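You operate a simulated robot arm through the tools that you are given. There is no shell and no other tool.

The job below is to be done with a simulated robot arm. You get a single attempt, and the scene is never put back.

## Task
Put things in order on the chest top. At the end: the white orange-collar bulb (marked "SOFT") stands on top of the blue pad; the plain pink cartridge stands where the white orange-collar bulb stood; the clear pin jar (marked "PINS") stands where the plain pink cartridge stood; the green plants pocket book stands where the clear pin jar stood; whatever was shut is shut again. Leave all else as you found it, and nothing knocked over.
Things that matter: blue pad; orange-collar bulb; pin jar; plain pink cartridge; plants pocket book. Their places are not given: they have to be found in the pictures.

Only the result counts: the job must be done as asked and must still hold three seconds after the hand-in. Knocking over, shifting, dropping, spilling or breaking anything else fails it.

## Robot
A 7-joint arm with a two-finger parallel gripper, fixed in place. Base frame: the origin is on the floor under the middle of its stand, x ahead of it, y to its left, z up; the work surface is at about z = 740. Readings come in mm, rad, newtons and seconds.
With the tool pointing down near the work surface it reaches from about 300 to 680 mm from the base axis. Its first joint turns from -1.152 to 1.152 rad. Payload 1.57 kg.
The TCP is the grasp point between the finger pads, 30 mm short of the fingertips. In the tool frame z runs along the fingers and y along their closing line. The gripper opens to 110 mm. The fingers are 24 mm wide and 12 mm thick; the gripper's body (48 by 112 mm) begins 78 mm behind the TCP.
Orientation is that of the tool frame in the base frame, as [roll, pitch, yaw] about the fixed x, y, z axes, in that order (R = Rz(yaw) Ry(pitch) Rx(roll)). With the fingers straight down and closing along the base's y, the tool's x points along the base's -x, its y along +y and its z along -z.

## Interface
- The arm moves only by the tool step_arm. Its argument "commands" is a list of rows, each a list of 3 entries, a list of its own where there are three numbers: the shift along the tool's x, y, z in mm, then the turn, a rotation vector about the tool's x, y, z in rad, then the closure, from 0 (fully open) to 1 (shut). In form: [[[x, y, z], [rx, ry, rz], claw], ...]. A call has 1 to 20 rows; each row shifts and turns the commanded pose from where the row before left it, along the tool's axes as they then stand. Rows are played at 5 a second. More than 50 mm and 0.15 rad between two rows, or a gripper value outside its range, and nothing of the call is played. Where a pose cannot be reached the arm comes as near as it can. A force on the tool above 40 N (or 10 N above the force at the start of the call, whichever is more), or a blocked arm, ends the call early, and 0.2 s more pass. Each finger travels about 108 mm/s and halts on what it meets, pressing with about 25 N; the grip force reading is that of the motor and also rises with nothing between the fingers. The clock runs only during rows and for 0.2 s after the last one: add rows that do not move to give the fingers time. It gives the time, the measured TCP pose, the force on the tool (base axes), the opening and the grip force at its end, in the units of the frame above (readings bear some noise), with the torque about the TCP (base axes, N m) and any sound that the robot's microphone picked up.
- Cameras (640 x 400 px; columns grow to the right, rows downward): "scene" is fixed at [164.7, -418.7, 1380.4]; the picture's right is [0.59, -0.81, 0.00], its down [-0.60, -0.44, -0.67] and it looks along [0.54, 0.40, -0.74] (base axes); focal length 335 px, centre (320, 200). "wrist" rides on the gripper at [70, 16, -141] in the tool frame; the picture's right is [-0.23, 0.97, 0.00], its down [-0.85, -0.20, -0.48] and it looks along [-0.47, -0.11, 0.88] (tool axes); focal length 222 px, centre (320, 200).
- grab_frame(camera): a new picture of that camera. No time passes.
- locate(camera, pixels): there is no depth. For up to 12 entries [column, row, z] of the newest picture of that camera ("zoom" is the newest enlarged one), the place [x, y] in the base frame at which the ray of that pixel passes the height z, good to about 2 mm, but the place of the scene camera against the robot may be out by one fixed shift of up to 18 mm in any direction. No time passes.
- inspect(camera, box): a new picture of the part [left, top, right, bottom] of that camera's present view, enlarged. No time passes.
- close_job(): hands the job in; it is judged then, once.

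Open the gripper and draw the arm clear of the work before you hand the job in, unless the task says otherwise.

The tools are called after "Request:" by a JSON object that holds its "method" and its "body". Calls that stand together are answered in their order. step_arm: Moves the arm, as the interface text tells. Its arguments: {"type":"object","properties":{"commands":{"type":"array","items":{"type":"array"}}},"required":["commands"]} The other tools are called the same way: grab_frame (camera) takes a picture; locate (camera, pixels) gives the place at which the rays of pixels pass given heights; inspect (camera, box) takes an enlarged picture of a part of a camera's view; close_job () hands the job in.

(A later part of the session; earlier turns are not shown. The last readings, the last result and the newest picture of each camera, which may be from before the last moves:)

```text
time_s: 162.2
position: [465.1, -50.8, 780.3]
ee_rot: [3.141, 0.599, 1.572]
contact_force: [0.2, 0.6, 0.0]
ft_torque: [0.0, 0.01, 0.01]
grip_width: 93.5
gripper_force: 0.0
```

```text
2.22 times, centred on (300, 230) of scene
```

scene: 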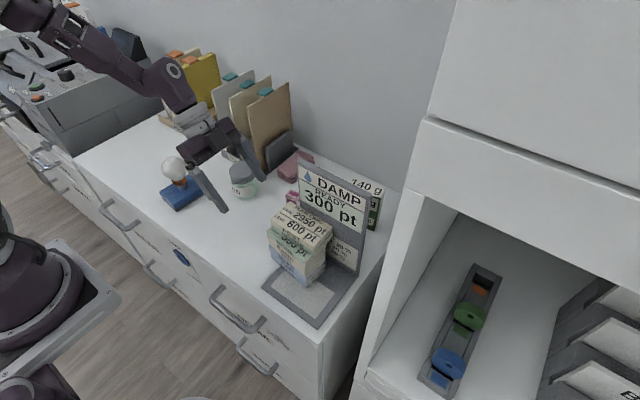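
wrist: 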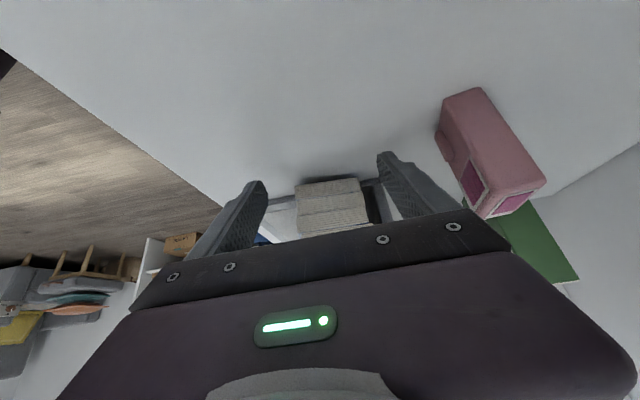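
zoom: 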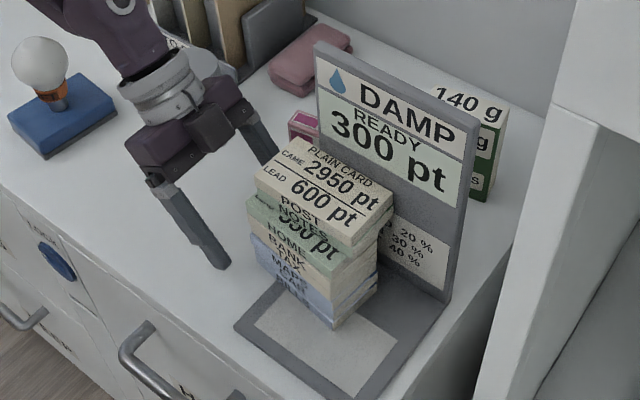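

The stack end is well placed between the fingers, about 4 mm right of centre. I correct this and advance the remaining ~31 mm.

Request:
{"method": "step_arm", "body": {"commands": [[[-6.6, 1.8, 4.5], [0, 0, 0], 0.15], [[-6.6, 1.8, 4.5], [0, 0, 0], 0.15], [[-6.6, 0, 4.5], [0, 0, 0], 0.15], [[-5.4, 0, 3.7], [0, 0, 0], 0.15], [[0, 0, 0], [0, 0, 0], 0.15]]}}

Request:
{"method": "inspect", "body": {"camera": "wrist", "box": [220, 100, 420, 260]}}

Request:
{"method": "inspect", "body": {"camera": "scene", "box": [230, 140, 350, 290]}}

```text
time_s: 163.4
position: [468.4, -81.8, 780.9]
ee_rot: [-3.141, 0.6, 1.572]
contact_force: [-0.2, -0.1, -1.2]
ft_torque: [-0.03, 0.01, -0.02]
grip_width: 93.4
gripper_force: 0.1
```

```text
2.50 times, centred on (320, 180) of wrist
```

zoom: 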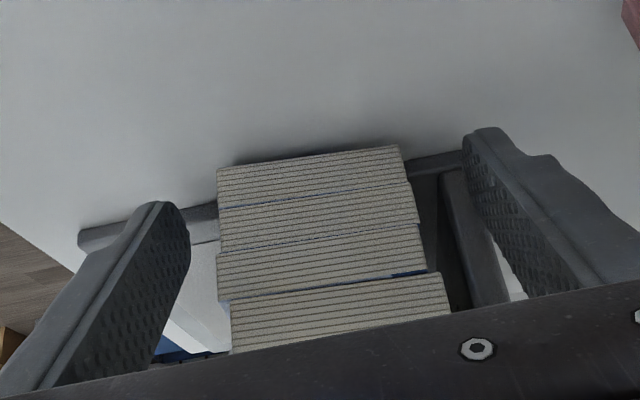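

```text
2.67 times, centred on (290, 215) of scene
```

zoom: 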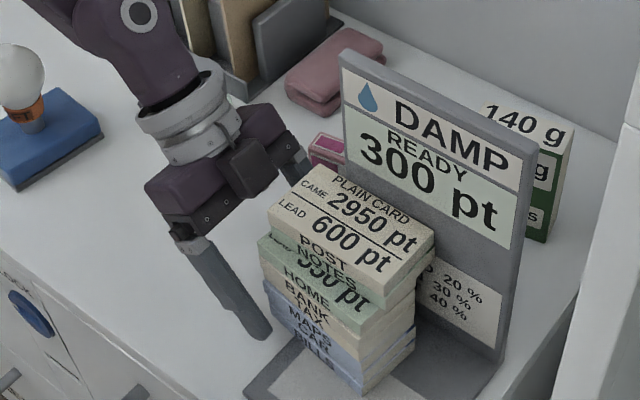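

The fingertips flank the lower packs. I close partway and check.

Request:
{"method": "step_arm", "body": {"commands": [[[0, 0, 0], [0, 0, 0], 0.3], [[0, 0, 0], [0, 0, 0], 0.38], [[0, 0, 0], [0, 0, 0], 0.4], [[0, 0, 0], [0, 0, 0], 0.4]]}}

Request:
{"method": "inspect", "body": {"camera": "wrist", "box": [220, 100, 420, 260]}}

```text
time_s: 164.4
position: [468.8, -82.9, 780.0]
ee_rot: [3.141, 0.6, 1.571]
contact_force: [-0.6, -0.5, -0.4]
ft_torque: [-0.01, 0.02, -0.07]
grip_width: 67.6
gripper_force: 1.3
```

```text
2.50 times, centred on (320, 180) of wrist
```

zoom: 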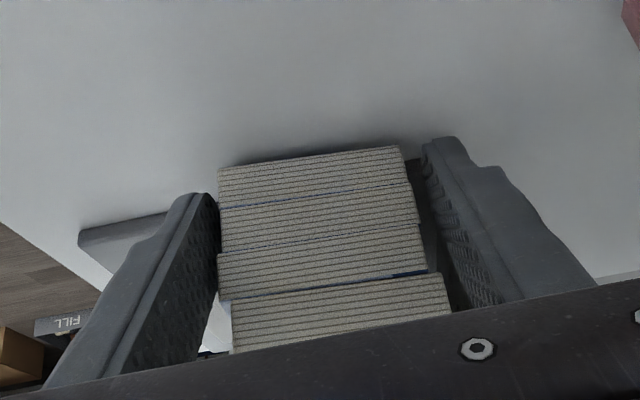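

The front finger already touches, while the rear still has a gap. I shift 3 mm back toward -x and close fully.

Request:
{"method": "step_arm", "body": {"commands": [[[0, -3, 0], [0, 0, 0], 0.4], [[0, 0, 0], [0, 0, 0], 0.43], [[0, 0, 0], [0, 0, 0], 0.46], [[0, 0, 0], [0, 0, 0], 0.5], [[0, 0, 0], [0, 0, 0], 0.7], [[0, 0, 0], [0, 0, 0], 0.7], [[0, 0, 0], [0, 0, 0], 0.7]]}}

Request:
{"method": "inspect", "body": {"camera": "wrist", "box": [220, 100, 420, 260]}}

Request:
{"method": "inspect", "body": {"camera": "scene", "box": [230, 140, 350, 290]}}

```text
time_s: 166.0
position: [466.3, -82.7, 779.9]
ee_rot: [-3.14, 0.602, 1.572]
contact_force: [2.5, 1.4, 2.0]
ft_torque: [0.0, -0.07, 0.05]
grip_width: 61.5
gripper_force: 25.2
```

```text
2.50 times, centred on (320, 180) of wrist
```

zoom: 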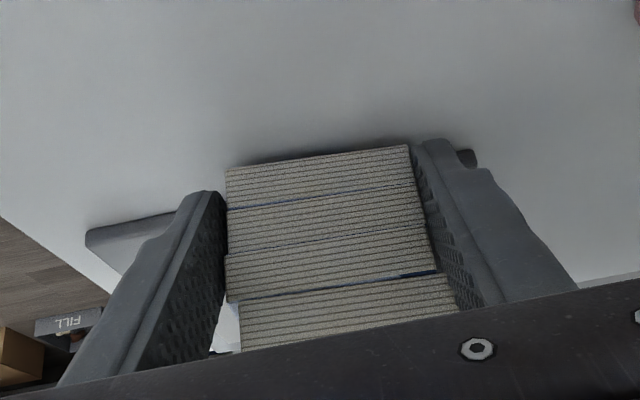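

```text
2.67 times, centred on (290, 215) of scene
```

zoom: 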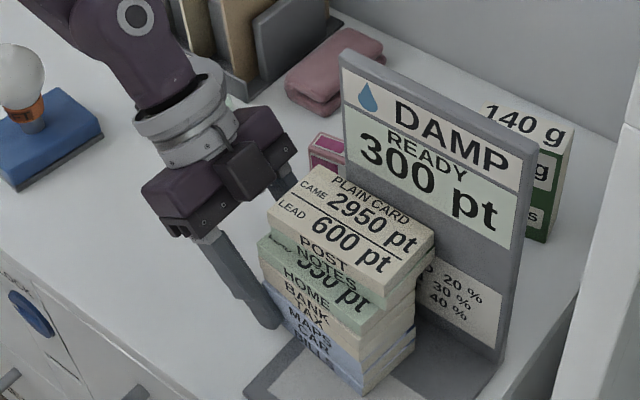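

The bottom packs are gripped at their left end (61.5 mm, 25 N). I drag slowly toward -x, 2 mm per row, and check after 18 mm.

Request:
{"method": "step_arm", "body": {"commands": [[[0, -1, 0], [0, 0, 0], 0.7], [[0, -1.5, 0], [0, 0, 0], 0.7], [[0, -2, 0], [0, 0, 0], 0.7], [[0, -2, 0], [0, 0, 0], 0.7], [[0, -2, 0], [0, 0, 0], 0.7], [[0, -2, 0], [0, 0, 0], 0.7], [[0, -2, 0], [0, 0, 0], 0.7], [[0, -2, 0], [0, 0, 0], 0.7], [[0, -2, 0], [0, 0, 0], 0.7]]}}

Request:
{"method": "inspect", "body": {"camera": "scene", "box": [230, 140, 390, 330]}}

Request:
{"method": "inspect", "body": {"camera": "wrist", "box": [220, 100, 420, 260]}}

```text
time_s: 168.0
position: [448.5, -82.5, 780.8]
ee_rot: [-3.14, 0.6, 1.574]
contact_force: [-0.1, -0.8, -4.5]
ft_torque: [0.32, 0.04, 0.02]
grip_width: 60.6
gripper_force: 24.5
```

```text
2.11 times, centred on (310, 235) of scene
```

zoom: 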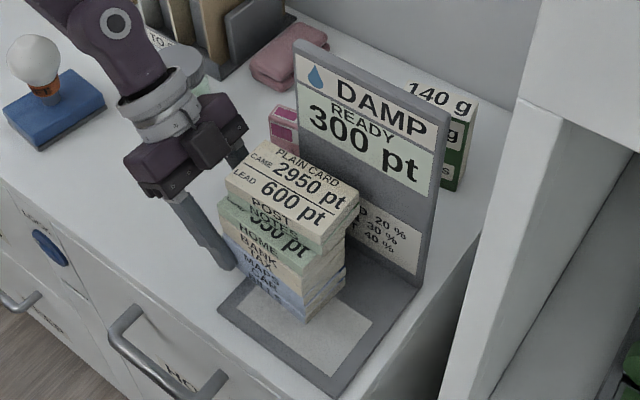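

```text
2.50 times, centred on (320, 180) of wrist
```

zoom: 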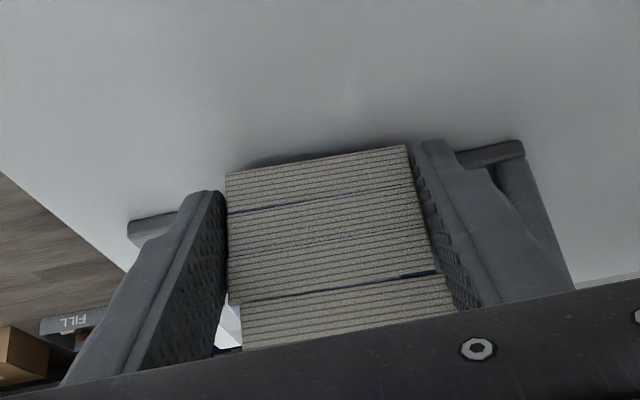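

The stack follows the gripper forward and the base stays put. I continue dragging another 26 mm.

Request:
{"method": "step_arm", "body": {"commands": [[[0, -2, 0], [0, 0, 0], 0.7], [[0, -2, 0], [0, 0, 0], 0.7], [[0, -2, 0], [0, 0, 0], 0.7], [[0, -2, 0], [0, 0, 0], 0.7], [[0, -2, 0], [0, 0, 0], 0.7], [[0, -2, 0], [0, 0, 0], 0.7], [[0, -2, 0], [0, 0, 0], 0.7], [[0, -2, 0], [0, 0, 0], 0.7], [[0, -2, 0], [0, 0, 0], 0.7], [[0, -2, 0], [0, 0, 0], 0.7], [[0, -2, 0], [0, 0, 0], 0.7], [[0, -2, 0], [0, 0, 0], 0.7], [[0, -2, 0], [0, 0, 0], 0.7]]}}

Request:
{"method": "inspect", "body": {"camera": "scene", "box": [230, 140, 390, 330]}}

Request:
{"method": "grab_frame", "body": {"camera": "wrist"}}

```text
time_s: 170.8
position: [423.8, -81.9, 780.9]
ee_rot: [3.14, 0.601, 1.572]
contact_force: [2.9, -1.0, 0.0]
ft_torque: [-0.11, -0.07, 0.14]
grip_width: 60.3
gripper_force: 25.3
```

```text
2.11 times, centred on (310, 235) of scene
```

zoom: 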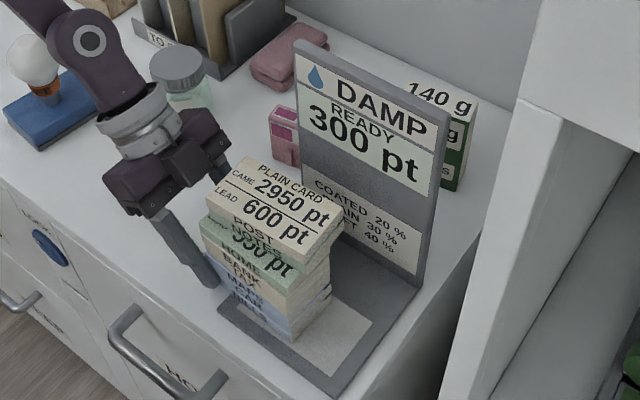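

```text
taken
```

wrist: 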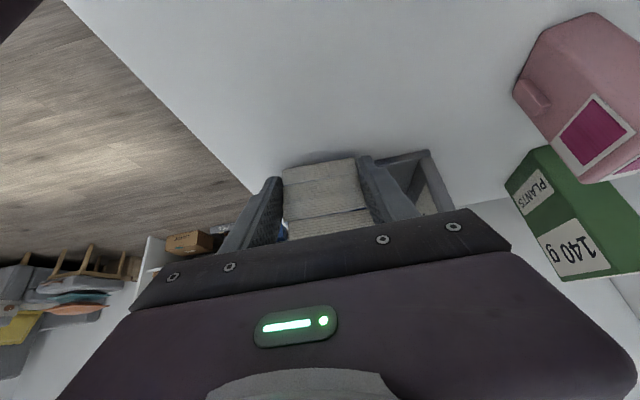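

The stack is now forward, clear of the panel. I release it and withdraw to the left, then measure the packs from above.

Request:
{"method": "step_arm", "body": {"commands": [[[0, 0, 0], [0, 0, 0], 0.44], [[0, 0, 0], [0, 0, 0], 0.4], [[0, 0, 0], [0, 0, 0], 0.3], [[0, 0, 0], [0, 0, 0], 0.2], [[8.25, 0, -5.65], [0, 0, 0], 0.2], [[24.7, 0, -17], [0, 0, 0], 0.2], [[24.7, 0, -17], [0, 0, 0], 0.2], [[-21.9, 0, -31.9], [0, 0, 0], 0.2], [[-25.4, 0, -37.1], [0, 0, 0], 0.2], [[-25.4, 0, -37.1], [0, 0, 0], 0.2], [[-25.4, 0, -37.1], [0, 0, 0], 0.2], [[-25.4, 0, -37.1], [0, 0, 0], 0.2], [[-25.4, 0, -37.1], [0, 0, 0], 0.2], [[0, 0, 0], [0, 0.12, 0], 0.2], [[0, 0, 0], [0, 0.12, 0], 0.2], [[0, 0, 0], [0, 0.12, 0], 0.2], [[0, 0, 0], [0, 0.12, 0], 0.2], [[0, 0, 0], [0, 0.12, 0], 0.2], [[0, 0, 0], [0, 0, 0], 0.2]]}}

Request:
{"method": "grab_frame", "body": {"camera": "scene"}}

Request:
{"method": "inspect", "body": {"camera": "scene", "box": [230, 140, 390, 330]}}

Request:
{"method": "grab_frame", "body": {"camera": "wrist"}}

```text
time_s: 174.8
position: [424.0, -13.1, 1043.0]
ee_rot: [-3.141, -0.002, 1.573]
contact_force: [0.4, -0.8, 0.3]
ft_torque: [0.01, 0.02, 0.01]
grip_width: 88.1
gripper_force: 0.0
```

```text
taken
```

scene: 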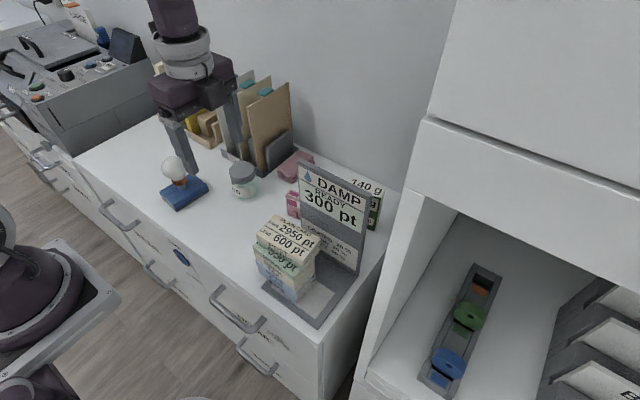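

```text
2.11 times, centred on (310, 235) of scene
```

zoom: 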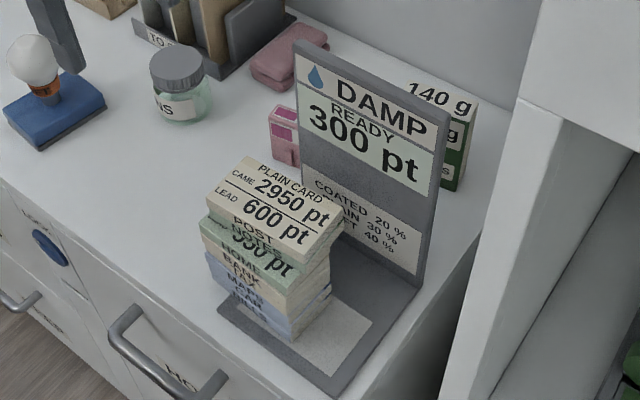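

```text
taken
```

wrist: 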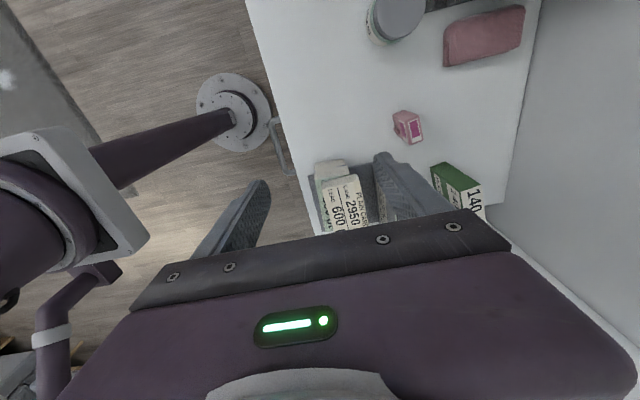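

I move above the stack for a measurement view.

Request:
{"method": "step_arm", "body": {"commands": [[[-45, 0, -15], [0, 0, 0], 0.05], [[-45, 0, -15], [0, 0, 0], 0.05], [[0, 0, 0], [0, 0, 0], 0.05], [[0, 0, 0], [0, 0, 0], 0.05]]}}

Request:
{"method": "inspect", "body": {"camera": "wrist", "box": [220, 80, 420, 240]}}

```text
time_s: 175.8
position: [422.7, -100.1, 1075.9]
ee_rot: [3.141, 0.001, 1.573]
contact_force: [0.7, -0.5, 0.8]
ft_torque: [0.01, -0.01, -0.02]
grip_width: 104.6
gripper_force: 0.0
```

```text
2.50 times, centred on (320, 160) of wrist
```

zoom: 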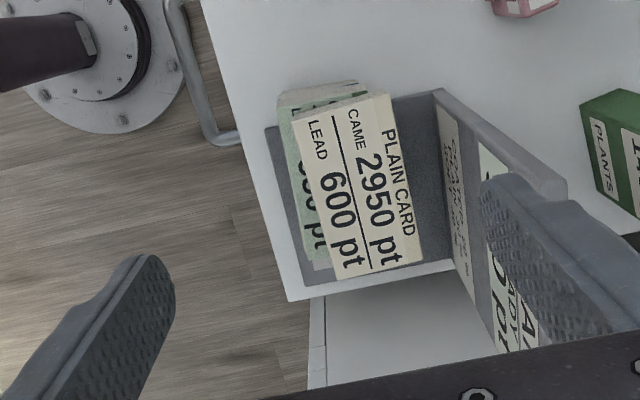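

Lower packs now have their fronts at x about 394–396 (target ~388) and the top two at about 409. All are still about 44 mm too far left. I'll grip the left end again from the left side and slide the stack right. I back off left, tilt and lower.

Request:
{"method": "step_arm", "body": {"commands": [[[45, 1, 0], [0, 0, 0], 0.1], [[45, 0, 0], [0, 0, 0], 0.1], [[45, 0, 0], [0, 0, 0], 0.1], [[0, 0, 0], [0, -0.12, 0], 0.1], [[0, 0, 0], [0, -0.12, 0], 0.1], [[0, 0, 0], [0, -0.12, 0], 0.1], [[0, 0, 0], [0, -0.12, 0], 0.1], [[0, 0, 0], [0, -0.12, 0], 0.1], [[25.4, 0, 37.1], [0, 0, 0], 0.1], [[25.4, 0, 37.1], [0, 0, 0], 0.1], [[25.4, 0, 37.1], [0, 0, 0], 0.1], [[25.4, 0, 37.1], [0, 0, 0], 0.1], [[25.4, 0, 37.1], [0, 0, 0], 0.1], [[25.4, 0, 37.1], [0, 0, 0], 0.1], [[12.4, 0, 18.2], [0, 0, 0], 0.1], [[0, 0, 0], [0, 0, 0], 0.1]]}}

Request:
{"method": "inspect", "body": {"camera": "wrist", "box": [220, 80, 420, 240]}}

Request:
{"method": "grab_frame", "body": {"camera": "scene"}}

```text
time_s: 179.2
position: [426.4, 32.5, 781.8]
ee_rot: [3.141, 0.6, 1.573]
contact_force: [0.1, 0.7, 0.8]
ft_torque: [0.01, 0.03, 0.0]
grip_width: 98.9
gripper_force: 0.0
```

```text
2.50 times, centred on (320, 160) of wrist
```

zoom: 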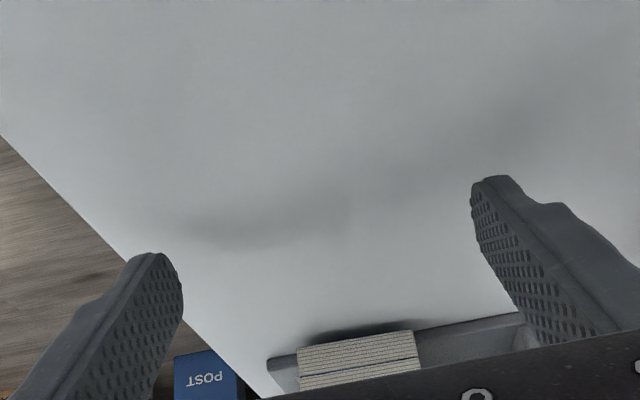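

```text
taken
```

scene: 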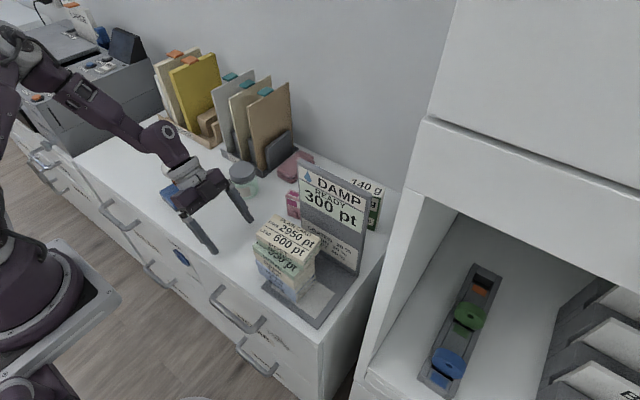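

I'm at the right height beside the stack. I advance about 128 mm toward it with open fingers.

Request:
{"method": "step_arm", "body": {"commands": [[[-14.3, -2, 7.4], [0, 0, 0], 0.1], [[-13.2, 0, 9.04], [0, 0, 0], 0.1], [[-13.2, 0, 9.04], [0, 0, 0], 0.1], [[-13.2, 0, 9.04], [0, 0, 0], 0.1], [[-13.2, 0, 9.04], [0, 0, 0], 0.1], [[-13.2, 0, 9.04], [0, 0, 0], 0.1], [[-8.2, 0, 5.7], [0, 0, 0], 0.1], [[0, 0, 0], [0, 0, 0], 0.1]]}}

Request:
{"method": "inspect", "body": {"camera": "wrist", "box": [220, 100, 420, 260]}}

```text
time_s: 181.0
position: [423.4, -73.5, 783.1]
ee_rot: [3.141, 0.6, 1.575]
contact_force: [-1.0, -0.7, 0.6]
ft_torque: [-0.02, 0.0, -0.01]
grip_width: 99.1
gripper_force: 0.1
```

```text
2.50 times, centred on (320, 180) of wrist
```

zoom: 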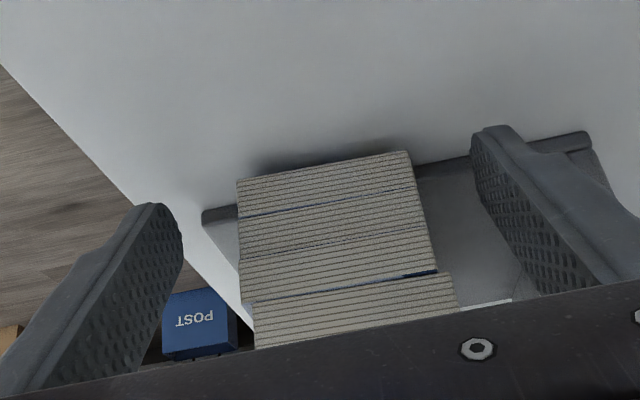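

Well centred. I advance the last 24 mm and close on the lower packs.

Request:
{"method": "step_arm", "body": {"commands": [[[-6.6, 0, 4.52], [0, 0, 0], 0.1], [[-6.6, 0, 4.52], [0, 0, 0], 0.1], [[-6.6, 0, 4.52], [0, 0, 0], 0.1], [[0, 0, 0], [0, 0, 0], 0.25], [[0, 0, 0], [0, 0, 0], 0.36], [[0, 0, 0], [0, 0, 0], 0.41], [[0, 0, 0], [0, 0, 0], 0.43], [[0, 0, 0], [0, 0, 0], 0.46], [[0, 0, 0], [0, 0, 0], 0.6], [[0, 0, 0], [0, 0, 0], 0.7], [[0, 0, 0], [0, 0, 0], 0.7]]}}

Request:
{"method": "inspect", "body": {"camera": "wrist", "box": [220, 100, 420, 260]}}

Request:
{"method": "inspect", "body": {"camera": "scene", "box": [230, 140, 390, 330]}}

```text
time_s: 183.4
position: [422.8, -96.8, 785.2]
ee_rot: [3.141, 0.601, 1.574]
contact_force: [-0.8, 0.1, -0.7]
ft_torque: [-0.02, 0.11, -0.18]
grip_width: 60.5
gripper_force: 24.8
```

```text
2.50 times, centred on (320, 180) of wrist
```

zoom: 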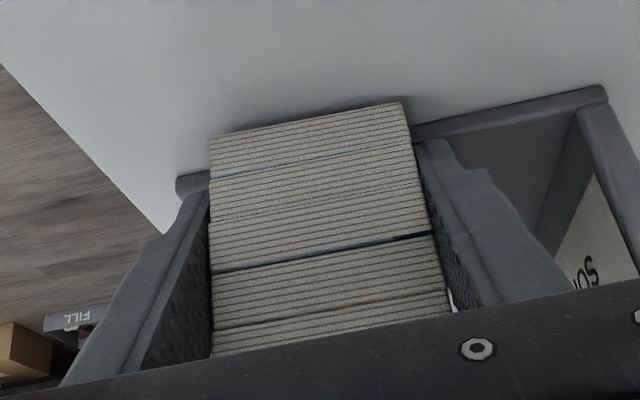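

```text
2.11 times, centred on (310, 235) of scene
```

zoom: 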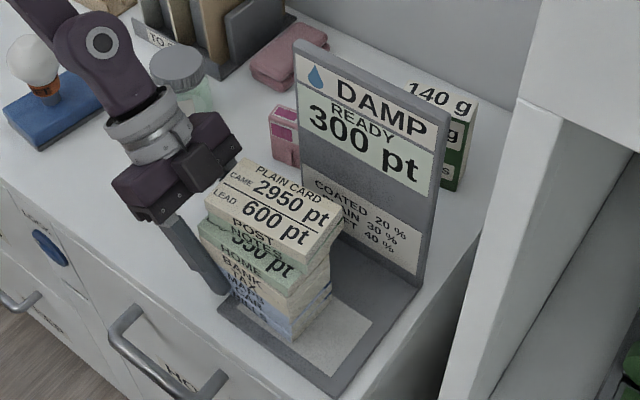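

Gripped (60.5 mm). I slide the stack right by 44 mm and 6.5 mm toward the robot, in 2 mm steps.

Request:
{"method": "step_arm", "body": {"commands": [[[-0.8, -0.1, 0.6], [0, 0, 0], 0.7], [[-1.65, -0.3, 1.13], [0, 0, 0], 0.7], [[-1.65, -0.3, 1.13], [0, 0, 0], 0.7], [[-1.65, -0.3, 1.13], [0, 0, 0], 0.7], [[-1.65, -0.3, 1.13], [0, 0, 0], 0.7], [[-1.65, -0.3, 1.13], [0, 0, 0], 0.7], [[-1.65, -0.3, 1.13], [0, 0, 0], 0.7], [[-1.65, -0.3, 1.13], [0, 0, 0], 0.7], [[-1.65, -0.3, 1.13], [0, 0, 0], 0.7], [[-1.65, -0.3, 1.13], [0, 0, 0], 0.7], [[-1.65, -0.3, 1.13], [0, 0, 0], 0.7]]}}

Request:
{"method": "inspect", "body": {"camera": "wrist", "box": [220, 100, 420, 260]}}

Request:
{"method": "inspect", "body": {"camera": "scene", "box": [230, 140, 390, 330]}}

```text
time_s: 185.8
position: [420.6, -117.0, 783.3]
ee_rot: [3.141, 0.601, 1.573]
contact_force: [1.6, 6.9, 11.8]
ft_torque: [0.12, -0.04, -0.01]
grip_width: 60.1
gripper_force: 25.2
```

```text
2.50 times, centred on (320, 180) of wrist
```

zoom: 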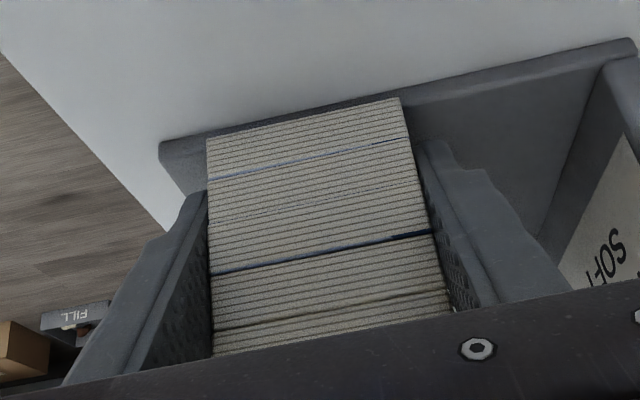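

```text
2.11 times, centred on (310, 235) of scene
```

zoom: 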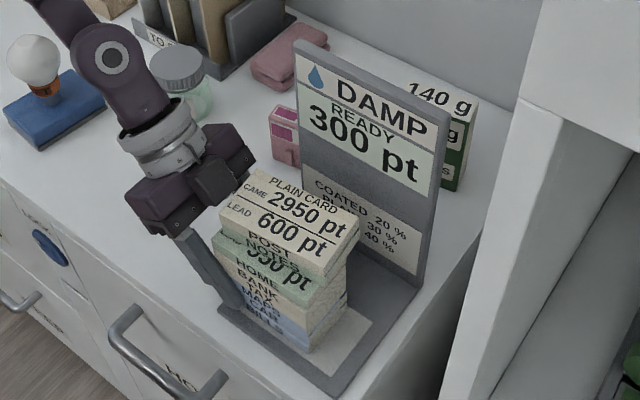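

The stack slides right and the base hasn't moved, but there is an upward load of 11.8 N, from the packs riding up onto the base edge. I raise 1 mm to relieve it and continue.

Request:
{"method": "step_arm", "body": {"commands": [[[-0.57, 0, -0.83], [0, 0, 0], 0.7], [[-1.65, -0.3, 1.13], [0, 0, 0], 0.7], [[-1.65, -0.3, 1.13], [0, 0, 0], 0.7], [[-1.65, -0.3, 1.13], [0, 0, 0], 0.7]]}}

```text
time_s: 186.8
position: [419.8, -124.2, 784.9]
ee_rot: [3.141, 0.601, 1.574]
contact_force: [0.3, -0.1, -3.5]
ft_torque: [0.27, 0.0, 0.01]
grip_width: 59.8
gripper_force: 24.7
```

The load is relieved (Fz -3.5 N). I continue the last ~17 mm to the right.

Request:
{"method": "step_arm", "body": {"commands": [[[-1.65, -0.3, 1.13], [0, 0, 0], 0.7], [[-1.65, -0.3, 1.13], [0, 0, 0], 0.7], [[-1.65, -0.3, 1.13], [0, 0, 0], 0.7], [[-1.65, -0.3, 1.13], [0, 0, 0], 0.7], [[-1.65, -0.2, 1.13], [0, 0, 0], 0.7], [[-1.65, -0.2, 1.13], [0, 0, 0], 0.7], [[-1.65, -0.2, 1.13], [0, 0, 0], 0.7], [[-1.65, -0.2, 1.13], [0, 0, 0], 0.7], [[0, 0, 0], [0, 0, 0], 0.7]]}}

Request:
{"method": "inspect", "body": {"camera": "wrist", "box": [220, 100, 420, 260]}}

Request:
{"method": "inspect", "body": {"camera": "scene", "box": [220, 130, 400, 330]}}

```text
time_s: 188.8
position: [417.4, -138.8, 784.4]
ee_rot: [-3.141, 0.599, 1.572]
contact_force: [0.1, -0.9, -5.3]
ft_torque: [0.24, 0.05, 0.01]
grip_width: 59.9
gripper_force: 24.8
```

```text
2.50 times, centred on (320, 180) of wrist
```

zoom: 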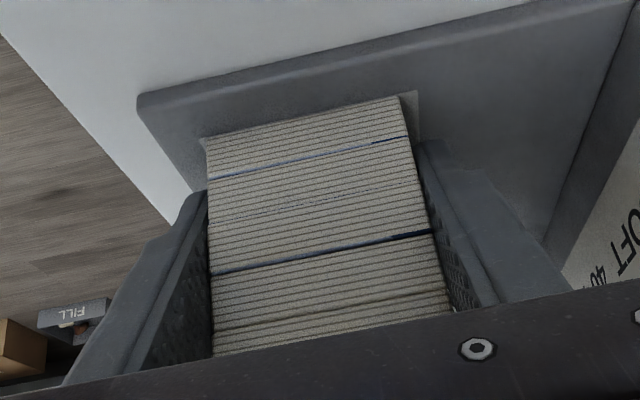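

```text
2.00 times, centred on (310, 230) of scene
```

zoom: 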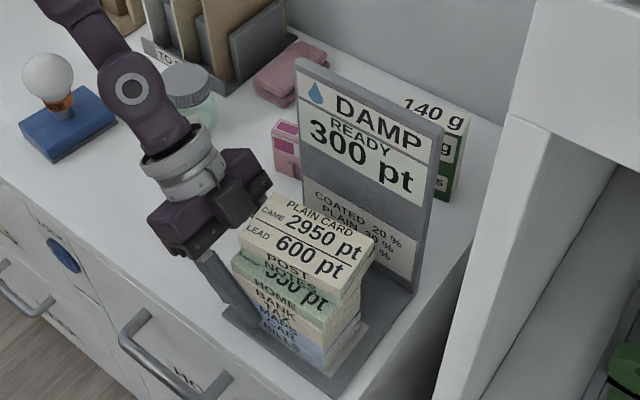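

The lower packs are back on the base's white inset area, within a few mm of where they were. I lower 1 mm, release and withdraw to the left.

Request:
{"method": "step_arm", "body": {"commands": [[[0.5, 0, 0.75], [0, 0, 0], 0.7], [[0, 0, 0], [0, 0, 0], 0.5], [[0, 0, 0], [0, 0, 0], 0.44], [[0, 0, 0], [0, 0, 0], 0.38], [[0, 0, 0], [0, 0, 0], 0.28], [[0, 0, 0], [0, 0, 0], 0.2], [[8.25, 0, -5.65], [0, 0, 0], 0.2], [[24.7, 0, -17], [0, 0, 0], 0.2], [[24.7, 0, -17], [0, 0, 0], 0.2], [[24.7, 0, -17], [0, 0, 0], 0.2], [[-21.9, 0, -31.9], [0, 0, 0], 0.2], [[-25.4, 0, -37.1], [0, 0, 0], 0.2], [[-25.4, 0, -37.1], [0, 0, 0], 0.2], [[-25.4, 0, -37.1], [0, 0, 0], 0.2], [[-25.4, 0, -37.1], [0, 0, 0], 0.2], [[-25.4, 0, -37.1], [0, 0, 0], 0.2], [[-20, 0, -29], [0, 0, 0], 0.2], [[0, 0, 0], [0, 0, 0], 0.2]]}}

Request:
{"method": "grab_frame", "body": {"camera": "scene"}}

Request:
{"method": "inspect", "body": {"camera": "scene", "box": [220, 130, 400, 330]}}

Request:
{"method": "inspect", "body": {"camera": "scene", "box": [220, 200, 350, 330]}}

```text
time_s: 192.6
position: [416.3, -39.9, 1084.9]
ee_rot: [-3.141, 0.602, 1.573]
contact_force: [-0.3, 0.1, -0.6]
ft_torque: [-0.01, -0.01, 0.0]
grip_width: 88.0
gripper_force: 0.0
```

```text
taken
```

scene: 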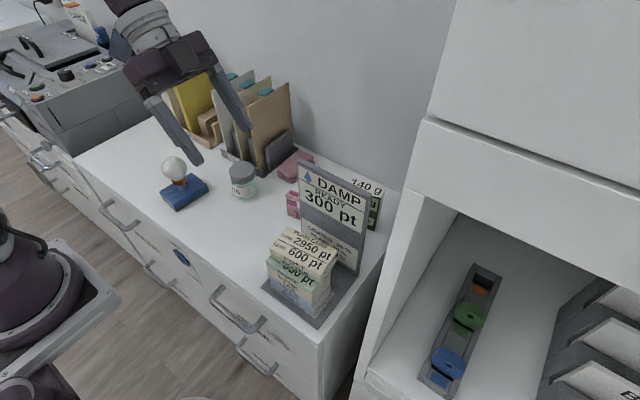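

```text
2.00 times, centred on (310, 230) of scene
```

zoom: 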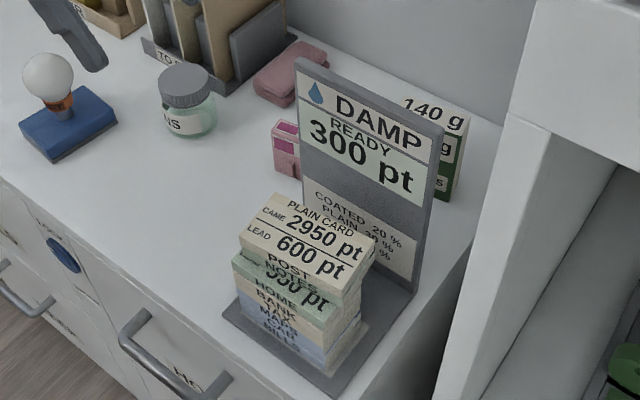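

```text
3.08 times, centred on (285, 265) of scene
```

zoom: 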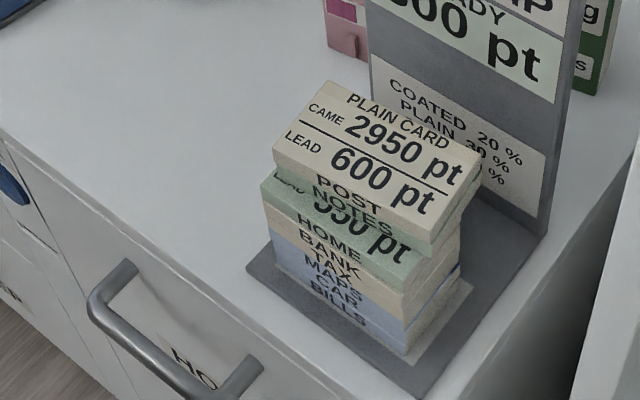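

The stack is back on its inset; the top two packs (POST, NOTES) still sit about 13 mm too far back. Comparing pictures, the stand's near left corner is about 4 px higher than originally, which is about 2.5–3° of yaw left. I untilt and look from above before squaring up the top packs.

Request:
{"method": "step_arm", "body": {"commands": [[[0, 0, 0], [0, 0.12, 0], 0.1], [[0, 0, 0], [0, 0.12, 0], 0.1], [[0, 0, 0], [0, 0.12, 0], 0.1], [[0, 0, 0], [0, 0.12, 0], 0.1], [[0, 0, 0], [0, 0.12, 0], 0.1], [[-40, 0, 0], [0, 0, 0], 0.1], [[-40, 0, 0], [0, 0, 0], 0.1], [[0, 0, 0], [0, 0, 0], 0.1], [[0, 0, 0], [0, 0, 0], 0.1]]}}

Request:
{"method": "inspect", "body": {"camera": "wrist", "box": [220, 80, 420, 240]}}

```text
time_s: 194.6
position: [418.0, -120.0, 1083.8]
ee_rot: [3.14, -0.001, 1.573]
contact_force: [0.3, 0.2, -0.3]
ft_torque: [-0.02, 0.02, -0.01]
grip_width: 99.2
gripper_force: 0.1
```

```text
2.50 times, centred on (320, 160) of wrist
```

zoom: 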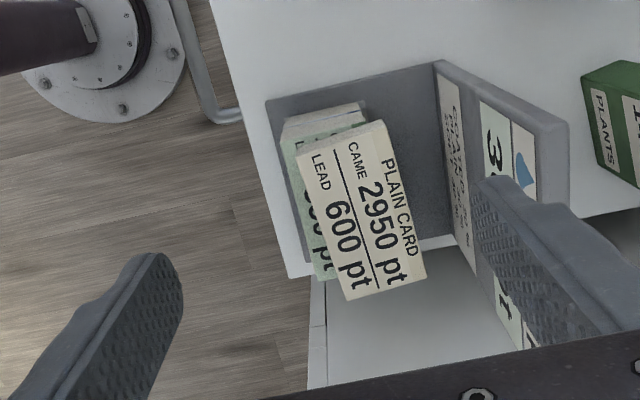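

The lower packs' fronts are now at x about 387.6, right where they belong, but the stand still needs about +2.3° of turn. I go over the panel's middle and line up to grip its top edge again.

Request:
{"method": "step_arm", "body": {"commands": [[[-23, 32, 0], [0, 0, 0.012], 0.3], [[-23, 32, 0], [0, 0, 0.012], 0.45], [[-24, 31.4, 13], [0, 0, 0.013], 0.45], [[0, 0, 0], [0, 0, 0], 0.45], [[0, 0, 0], [0, 0, 0], 0.45]]}}

Request:
{"method": "inspect", "body": {"camera": "wrist", "box": [220, 80, 420, 240]}}

```text
time_s: 195.8
position: [511.0, -188.7, 1068.5]
ee_rot: [3.141, -0.001, 1.535]
contact_force: [0.6, 0.4, 1.0]
ft_torque: [0.0, 0.02, 0.04]
grip_width: 60.6
gripper_force: 0.1
```

```text
2.50 times, centred on (320, 160) of wrist
```

zoom: 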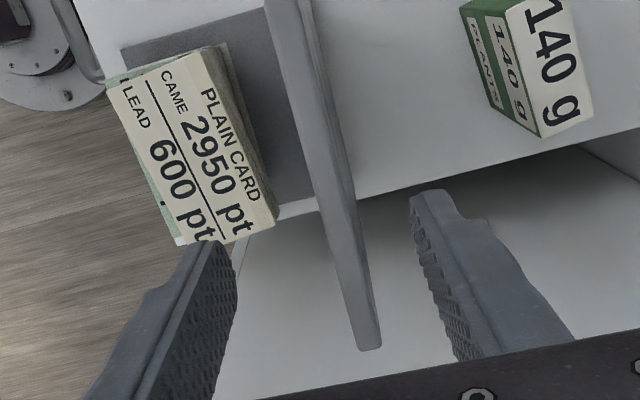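

This view shows the panel's top edge from (510–519, y -118) to (507–519, y -265), practically at its original place and within about 1° of square. So I leave the stand alone. Next I square up the top two packs: I move over the stack's centre with fully open fingers.

Request:
{"method": "step_arm", "body": {"commands": [[[0, -30, 0], [0, 0, -0.036], 0.3], [[0, -30, 0], [0, 0, 0], 0.1], [[0, -30, 0], [0, 0, 0], 0.0], [[0, 0, 0], [0, 0, 0], 0.0], [[0, 0, 35], [0, 0, 0], 0.0], [[0, 0, 35], [0, 0, 0], 0.0], [[0, 0, 35], [0, 0, 0], 0.0], [[0, 0, 0], [0, 0, 0], 0.0], [[0, 0, 0], [0, 0, 0], 0.0]]}}

Request:
{"method": "inspect", "body": {"camera": "wrist", "box": [220, 80, 420, 240]}}

```text
time_s: 197.8
position: [423.1, -187.0, 965.5]
ee_rot: [3.141, 0.001, 1.572]
contact_force: [0.1, 0.5, -0.1]
ft_torque: [-0.03, 0.0, 0.02]
grip_width: 109.9
gripper_force: 0.1
```

```text
2.50 times, centred on (320, 160) of wrist
```

zoom: 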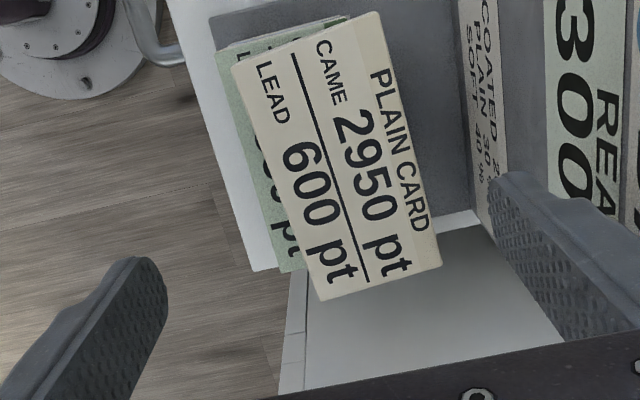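

The fingers clear the stack on both sides (rear finger inner face at x about 478, the top pack's rear at about 465 there). I descend to TCP z about 832, so the pads span TAX to POST.

Request:
{"method": "step_arm", "body": {"commands": [[[0, -1, 30], [0, 0, 0], 0.0], [[0, -1, 30], [0, 0, 0], 0.0], [[0, 0, 30], [0, 0, 0], 0.0], [[0, 0, 25], [0, 0, 0], 0.0], [[0, 0, 18], [0, 0, 0], 0.0], [[0, 0, 0], [0, 0, 0], 0.0]]}}

Request:
{"method": "inspect", "body": {"camera": "wrist", "box": [220, 80, 420, 240]}}

Request:
{"method": "inspect", "body": {"camera": "scene", "box": [230, 130, 390, 330]}}

```text
time_s: 199.2
position: [419.2, -189.6, 832.2]
ee_rot: [-3.141, 0.0, 1.572]
contact_force: [0.3, -0.5, 0.3]
ft_torque: [0.02, 0.01, -0.02]
grip_width: 110.0
gripper_force: 0.2
```

```text
2.50 times, centred on (320, 160) of wrist
```

zoom: 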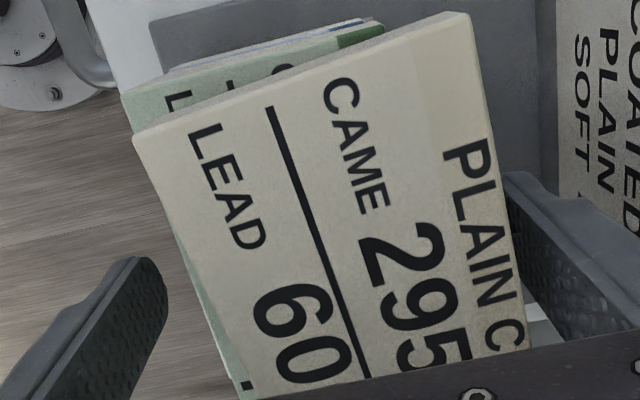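

```text
2.00 times, centred on (310, 230) of scene
```

zoom: 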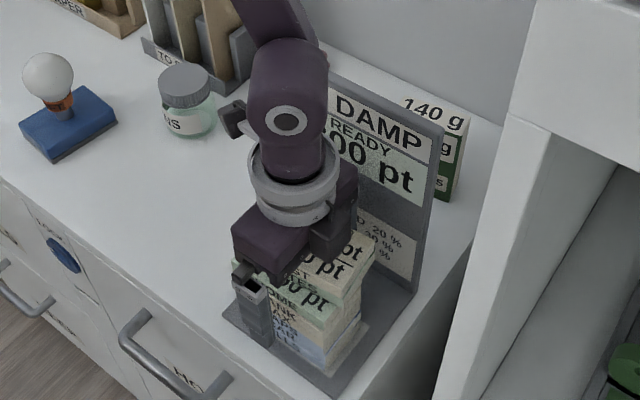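

The fingers straddle the stack. I close slowly so the rear finger slides POST and NOTES forward until both fingers hold the stack flush.

Request:
{"method": "step_arm", "body": {"commands": [[[0, -1.2, 0], [0, 0, 0], 0.1], [[0, 0, 0], [0, 0, 0], 0.16], [[0, 0, 0], [0, 0, 0], 0.2], [[0, 0, 0], [0, 0, 0], 0.24], [[0, 0, 0], [0, 0, 0], 0.28], [[0, 0, 0], [0, 0, 0], 0.31], [[0, 0, 0], [0, 0, 0], 0.34], [[0, 0, 0], [0, 0, 0], 0.37], [[0, 0, 0], [0, 0, 0], 0.4], [[0, 0, 0], [0, 0, 0], 0.4]]}}

Request:
{"method": "inspect", "body": {"camera": "wrist", "box": [220, 80, 420, 240]}}

Request:
{"method": "inspect", "body": {"camera": "scene", "box": [230, 130, 390, 330]}}

```text
time_s: 201.4
position: [418.6, -190.0, 831.4]
ee_rot: [-3.141, -0.001, 1.572]
contact_force: [0.0, -0.5, -0.9]
ft_torque: [-0.01, -0.01, -0.04]
grip_width: 66.2
gripper_force: 0.4
```

```text
2.50 times, centred on (320, 160) of wrist
```

zoom: 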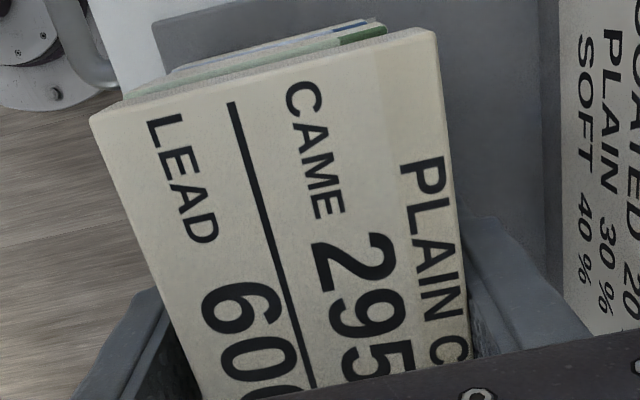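

```text
2.00 times, centred on (310, 230) of scene
```

zoom: 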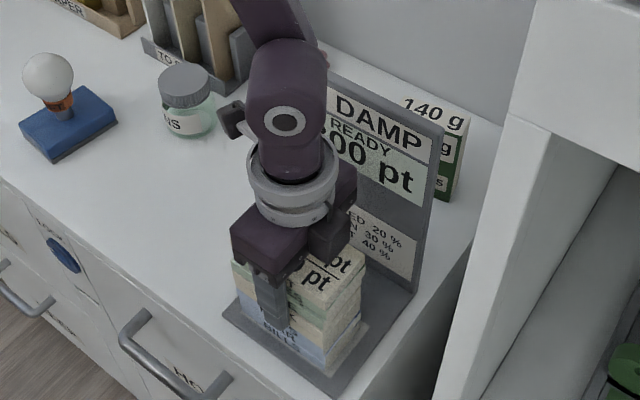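

POST and NOTES slide into line. I finish closing to square the stack, then release.

Request:
{"method": "step_arm", "body": {"commands": [[[0, 0, 0], [0, 0, 0], 0.42], [[0, 0, 0], [0, 0, 0], 0.44], [[0, 0, 0], [0, 0, 0], 0.46], [[0, 0, 0], [0, 0, 0], 0.48], [[0, 0, 0], [0, 0, 0], 0.48]]}}

Request:
{"method": "inspect", "body": {"camera": "wrist", "box": [220, 80, 420, 240]}}

Request:
{"method": "inspect", "body": {"camera": "scene", "box": [220, 200, 350, 330]}}

```text
time_s: 202.6
position: [417.6, -188.6, 832.3]
ee_rot: [-3.141, 0.001, 1.574]
contact_force: [-1.6, 0.6, 0.2]
ft_torque: [-0.05, 0.07, -0.02]
grip_width: 59.7
gripper_force: 25.1
```

```text
2.50 times, centred on (320, 160) of wrist
```

zoom: 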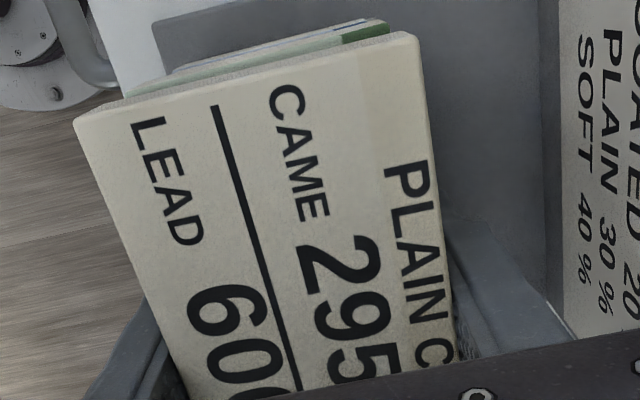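

```text
3.08 times, centred on (285, 265) of scene
```

zoom: 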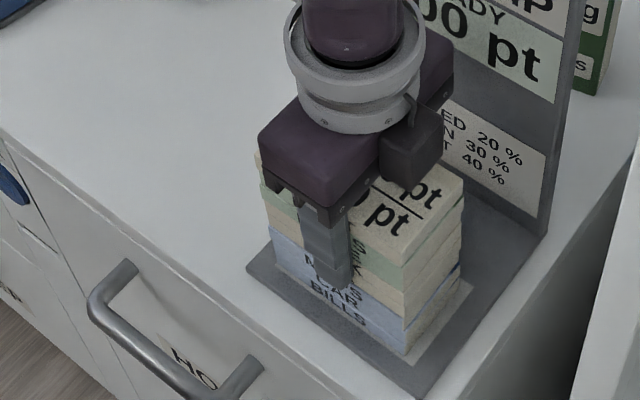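

The stack is square again (59.7 mm). I open slowly and rise, and compare the base corner's present and original pixels in the scene camera.

Request:
{"method": "step_arm", "body": {"commands": [[[0, 0, 0], [0, 0, 0], 0.44], [[0, 0, 0], [0, 0, 0], 0.4], [[0, 0, 0], [0, 0, 0], 0.33], [[0, 0, 0], [0, 0, 0], 0.2], [[0, 0, 0], [0, 0, 0], 0.1], [[0, 0, -20], [0, 0, 0], 0.1], [[0, 0, -40], [0, 0, 0], 0.1], [[0, 0, -45], [0, 0, 0], 0.1], [[0, 0, -45], [0, 0, 0], 0.1], [[0, 0, -45], [0, 0, 0], 0.1], [[0, 0, -45], [0, 0, 0], 0.1], [[0, 0, 0], [0, 0, 0], 0.1]]}}

Request:
{"method": "grab_frame", "body": {"camera": "scene"}}

Request:
{"method": "inspect", "body": {"camera": "scene", "box": [220, 200, 350, 330]}}

Request:
{"method": "inspect", "body": {"camera": "scene", "box": [220, 130, 400, 330]}}

Request:
{"method": "inspect", "body": {"camera": "wrist", "box": [220, 80, 420, 240]}}

```text
time_s: 205.2
position: [418.2, -189.9, 1072.1]
ee_rot: [-3.14, 0.001, 1.574]
contact_force: [-0.9, 0.2, -0.3]
ft_torque: [0.02, 0.02, 0.0]
grip_width: 99.1
gripper_force: 0.0
```

```text
taken
```

scene: 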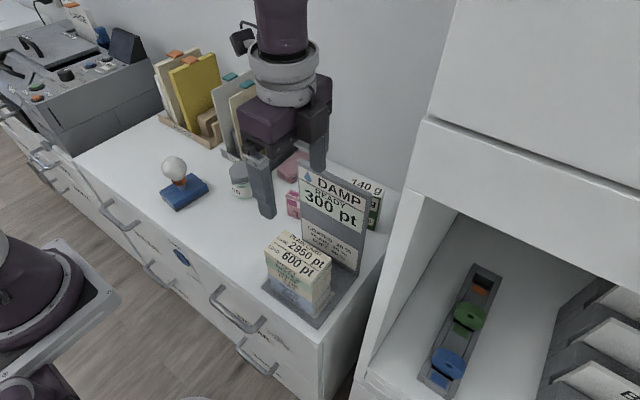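

```text
3.08 times, centred on (285, 265) of scene
```

zoom: 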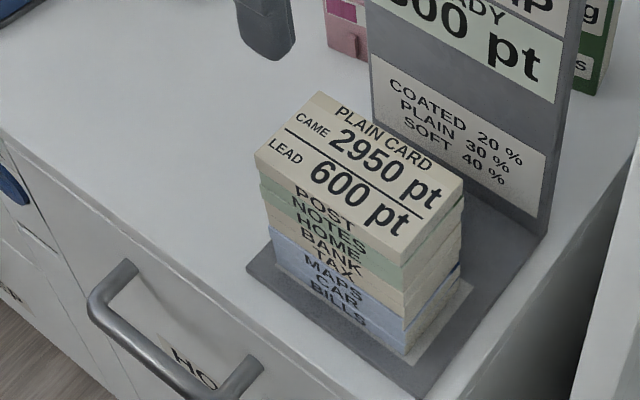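

```text
2.00 times, centred on (310, 230) of scene
```

zoom: 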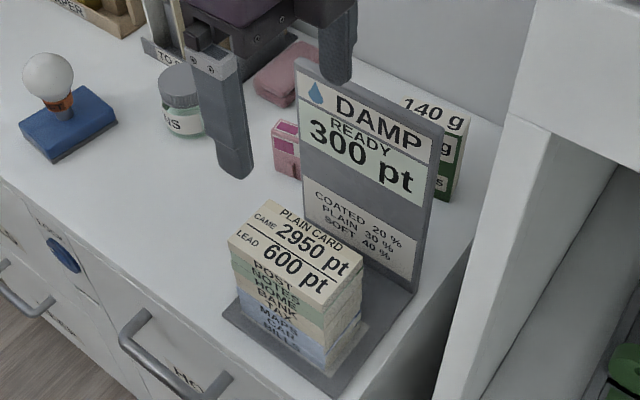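

```text
2.50 times, centred on (320, 160) of wrist
```

zoom: 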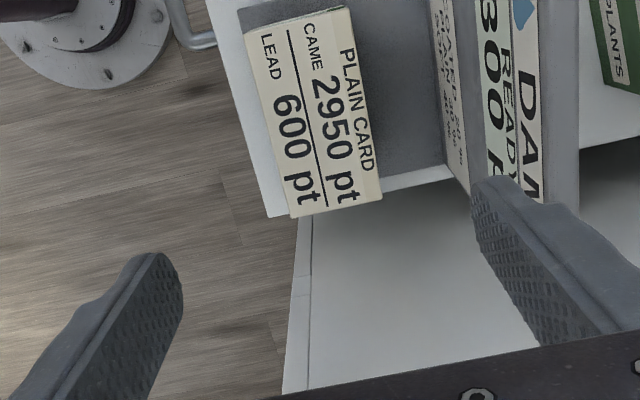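

The stack is square and back on the inset, and the stand is within a few mm of its original pose. Now I check the moved items from above: I pass high over the sign to look at the cartridge, jar, book and bulb.

Request:
{"method": "step_arm", "body": {"commands": [[[0, 0, -12], [0, 0, 0], 0.1], [[40, 28, 0], [0, 0, 0], 0.1], [[40, 28, 0], [0, 0, 0], 0.1], [[40, 28, 0], [0, 0, 0], 0.1], [[40, 28, 0], [0, 0, 0], 0.1], [[40, 28, 0], [0, 0, 0], 0.1], [[0, 0, 0], [0, 0, 0], 0.1], [[0, 0, 0], [0, 0, 0], 0.1]]}}

Request:
{"method": "grab_frame", "body": {"camera": "wrist"}}

Request:
{"method": "inspect", "body": {"camera": "wrist", "box": [220, 60, 480, 240]}}

```text
time_s: 207.0
position: [559.0, 10.7, 1083.1]
ee_rot: [3.141, 0.001, 1.572]
contact_force: [-0.5, 0.2, -0.1]
ft_torque: [-0.03, 0.0, 0.0]
grip_width: 99.2
gripper_force: 0.0
```

```text
taken
```

wrist: 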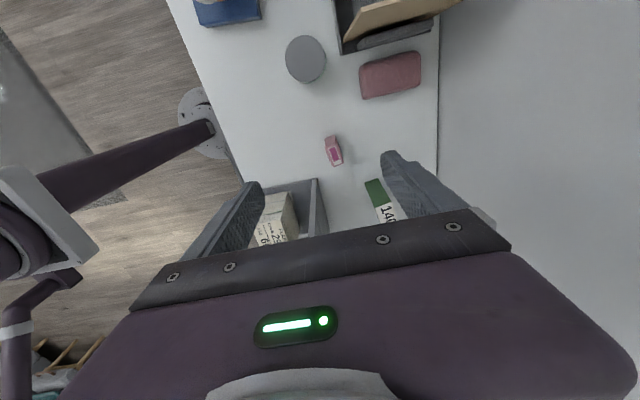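

```text
2.22 times, centred on (350, 150) of wrist
```

zoom: 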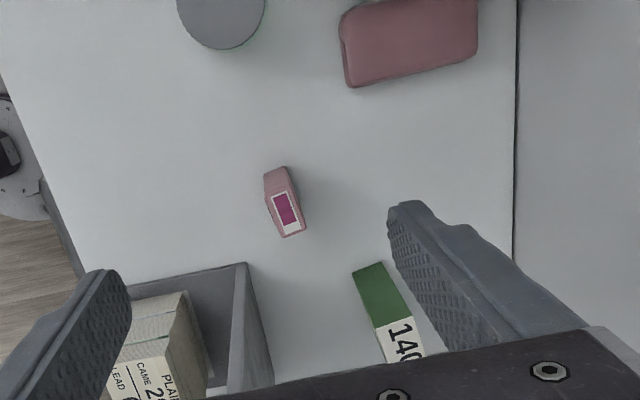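

The cartridge's centre measures (573.7,-50.7), which is the bulb's old spot. The jar lid is at about (559,109) and the book stands behind the sign. I draw the arm back and up, clear of everything, with the gripper open, and take final pictures.

Request:
{"method": "step_arm", "body": {"commands": [[[10, -35, -10], [0, 0, 0], 0.0], [[10, -35, -10], [0, 0, 0], 0.0], [[10, -35, -10], [0, 0, 0], 0.0], [[10, -35, -10], [0, 0, 0], 0.0], [[0, -30, 0], [0, 0, 0], 0.0], [[0, 0, 0], [0, 0, 0], 0.0], [[0, 0, 0], [0, 0, 0], 0.0]]}}

Request:
{"method": "grab_frame", "body": {"camera": "scene"}}

Request:
{"method": "inspect", "body": {"camera": "scene", "box": [150, 140, 400, 330]}}

Request:
{"method": "inspect", "body": {"camera": "scene", "box": [270, 140, 400, 300]}}

```text
time_s: 208.6
position: [389.4, 52.0, 1124.1]
ee_rot: [3.141, 0.0, 1.573]
contact_force: [0.0, 0.4, 0.0]
ft_torque: [0.01, -0.02, -0.02]
grip_width: 109.9
gripper_force: 0.1
```

```text
taken
```

scene: 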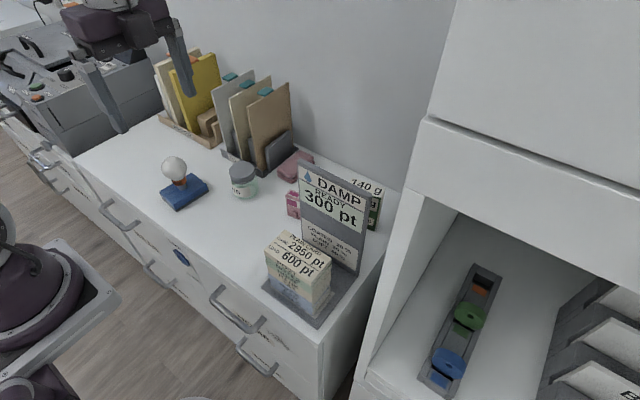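

```text
2.11 times, centred on (275, 235) of scene
```

zoom: 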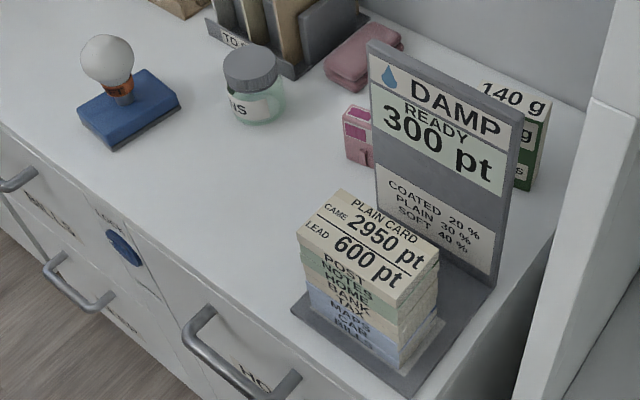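

```text
2.50 times, centred on (335, 220) of scene
```

zoom: 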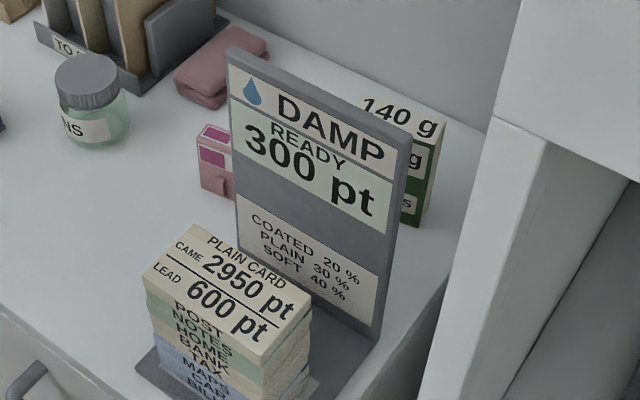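

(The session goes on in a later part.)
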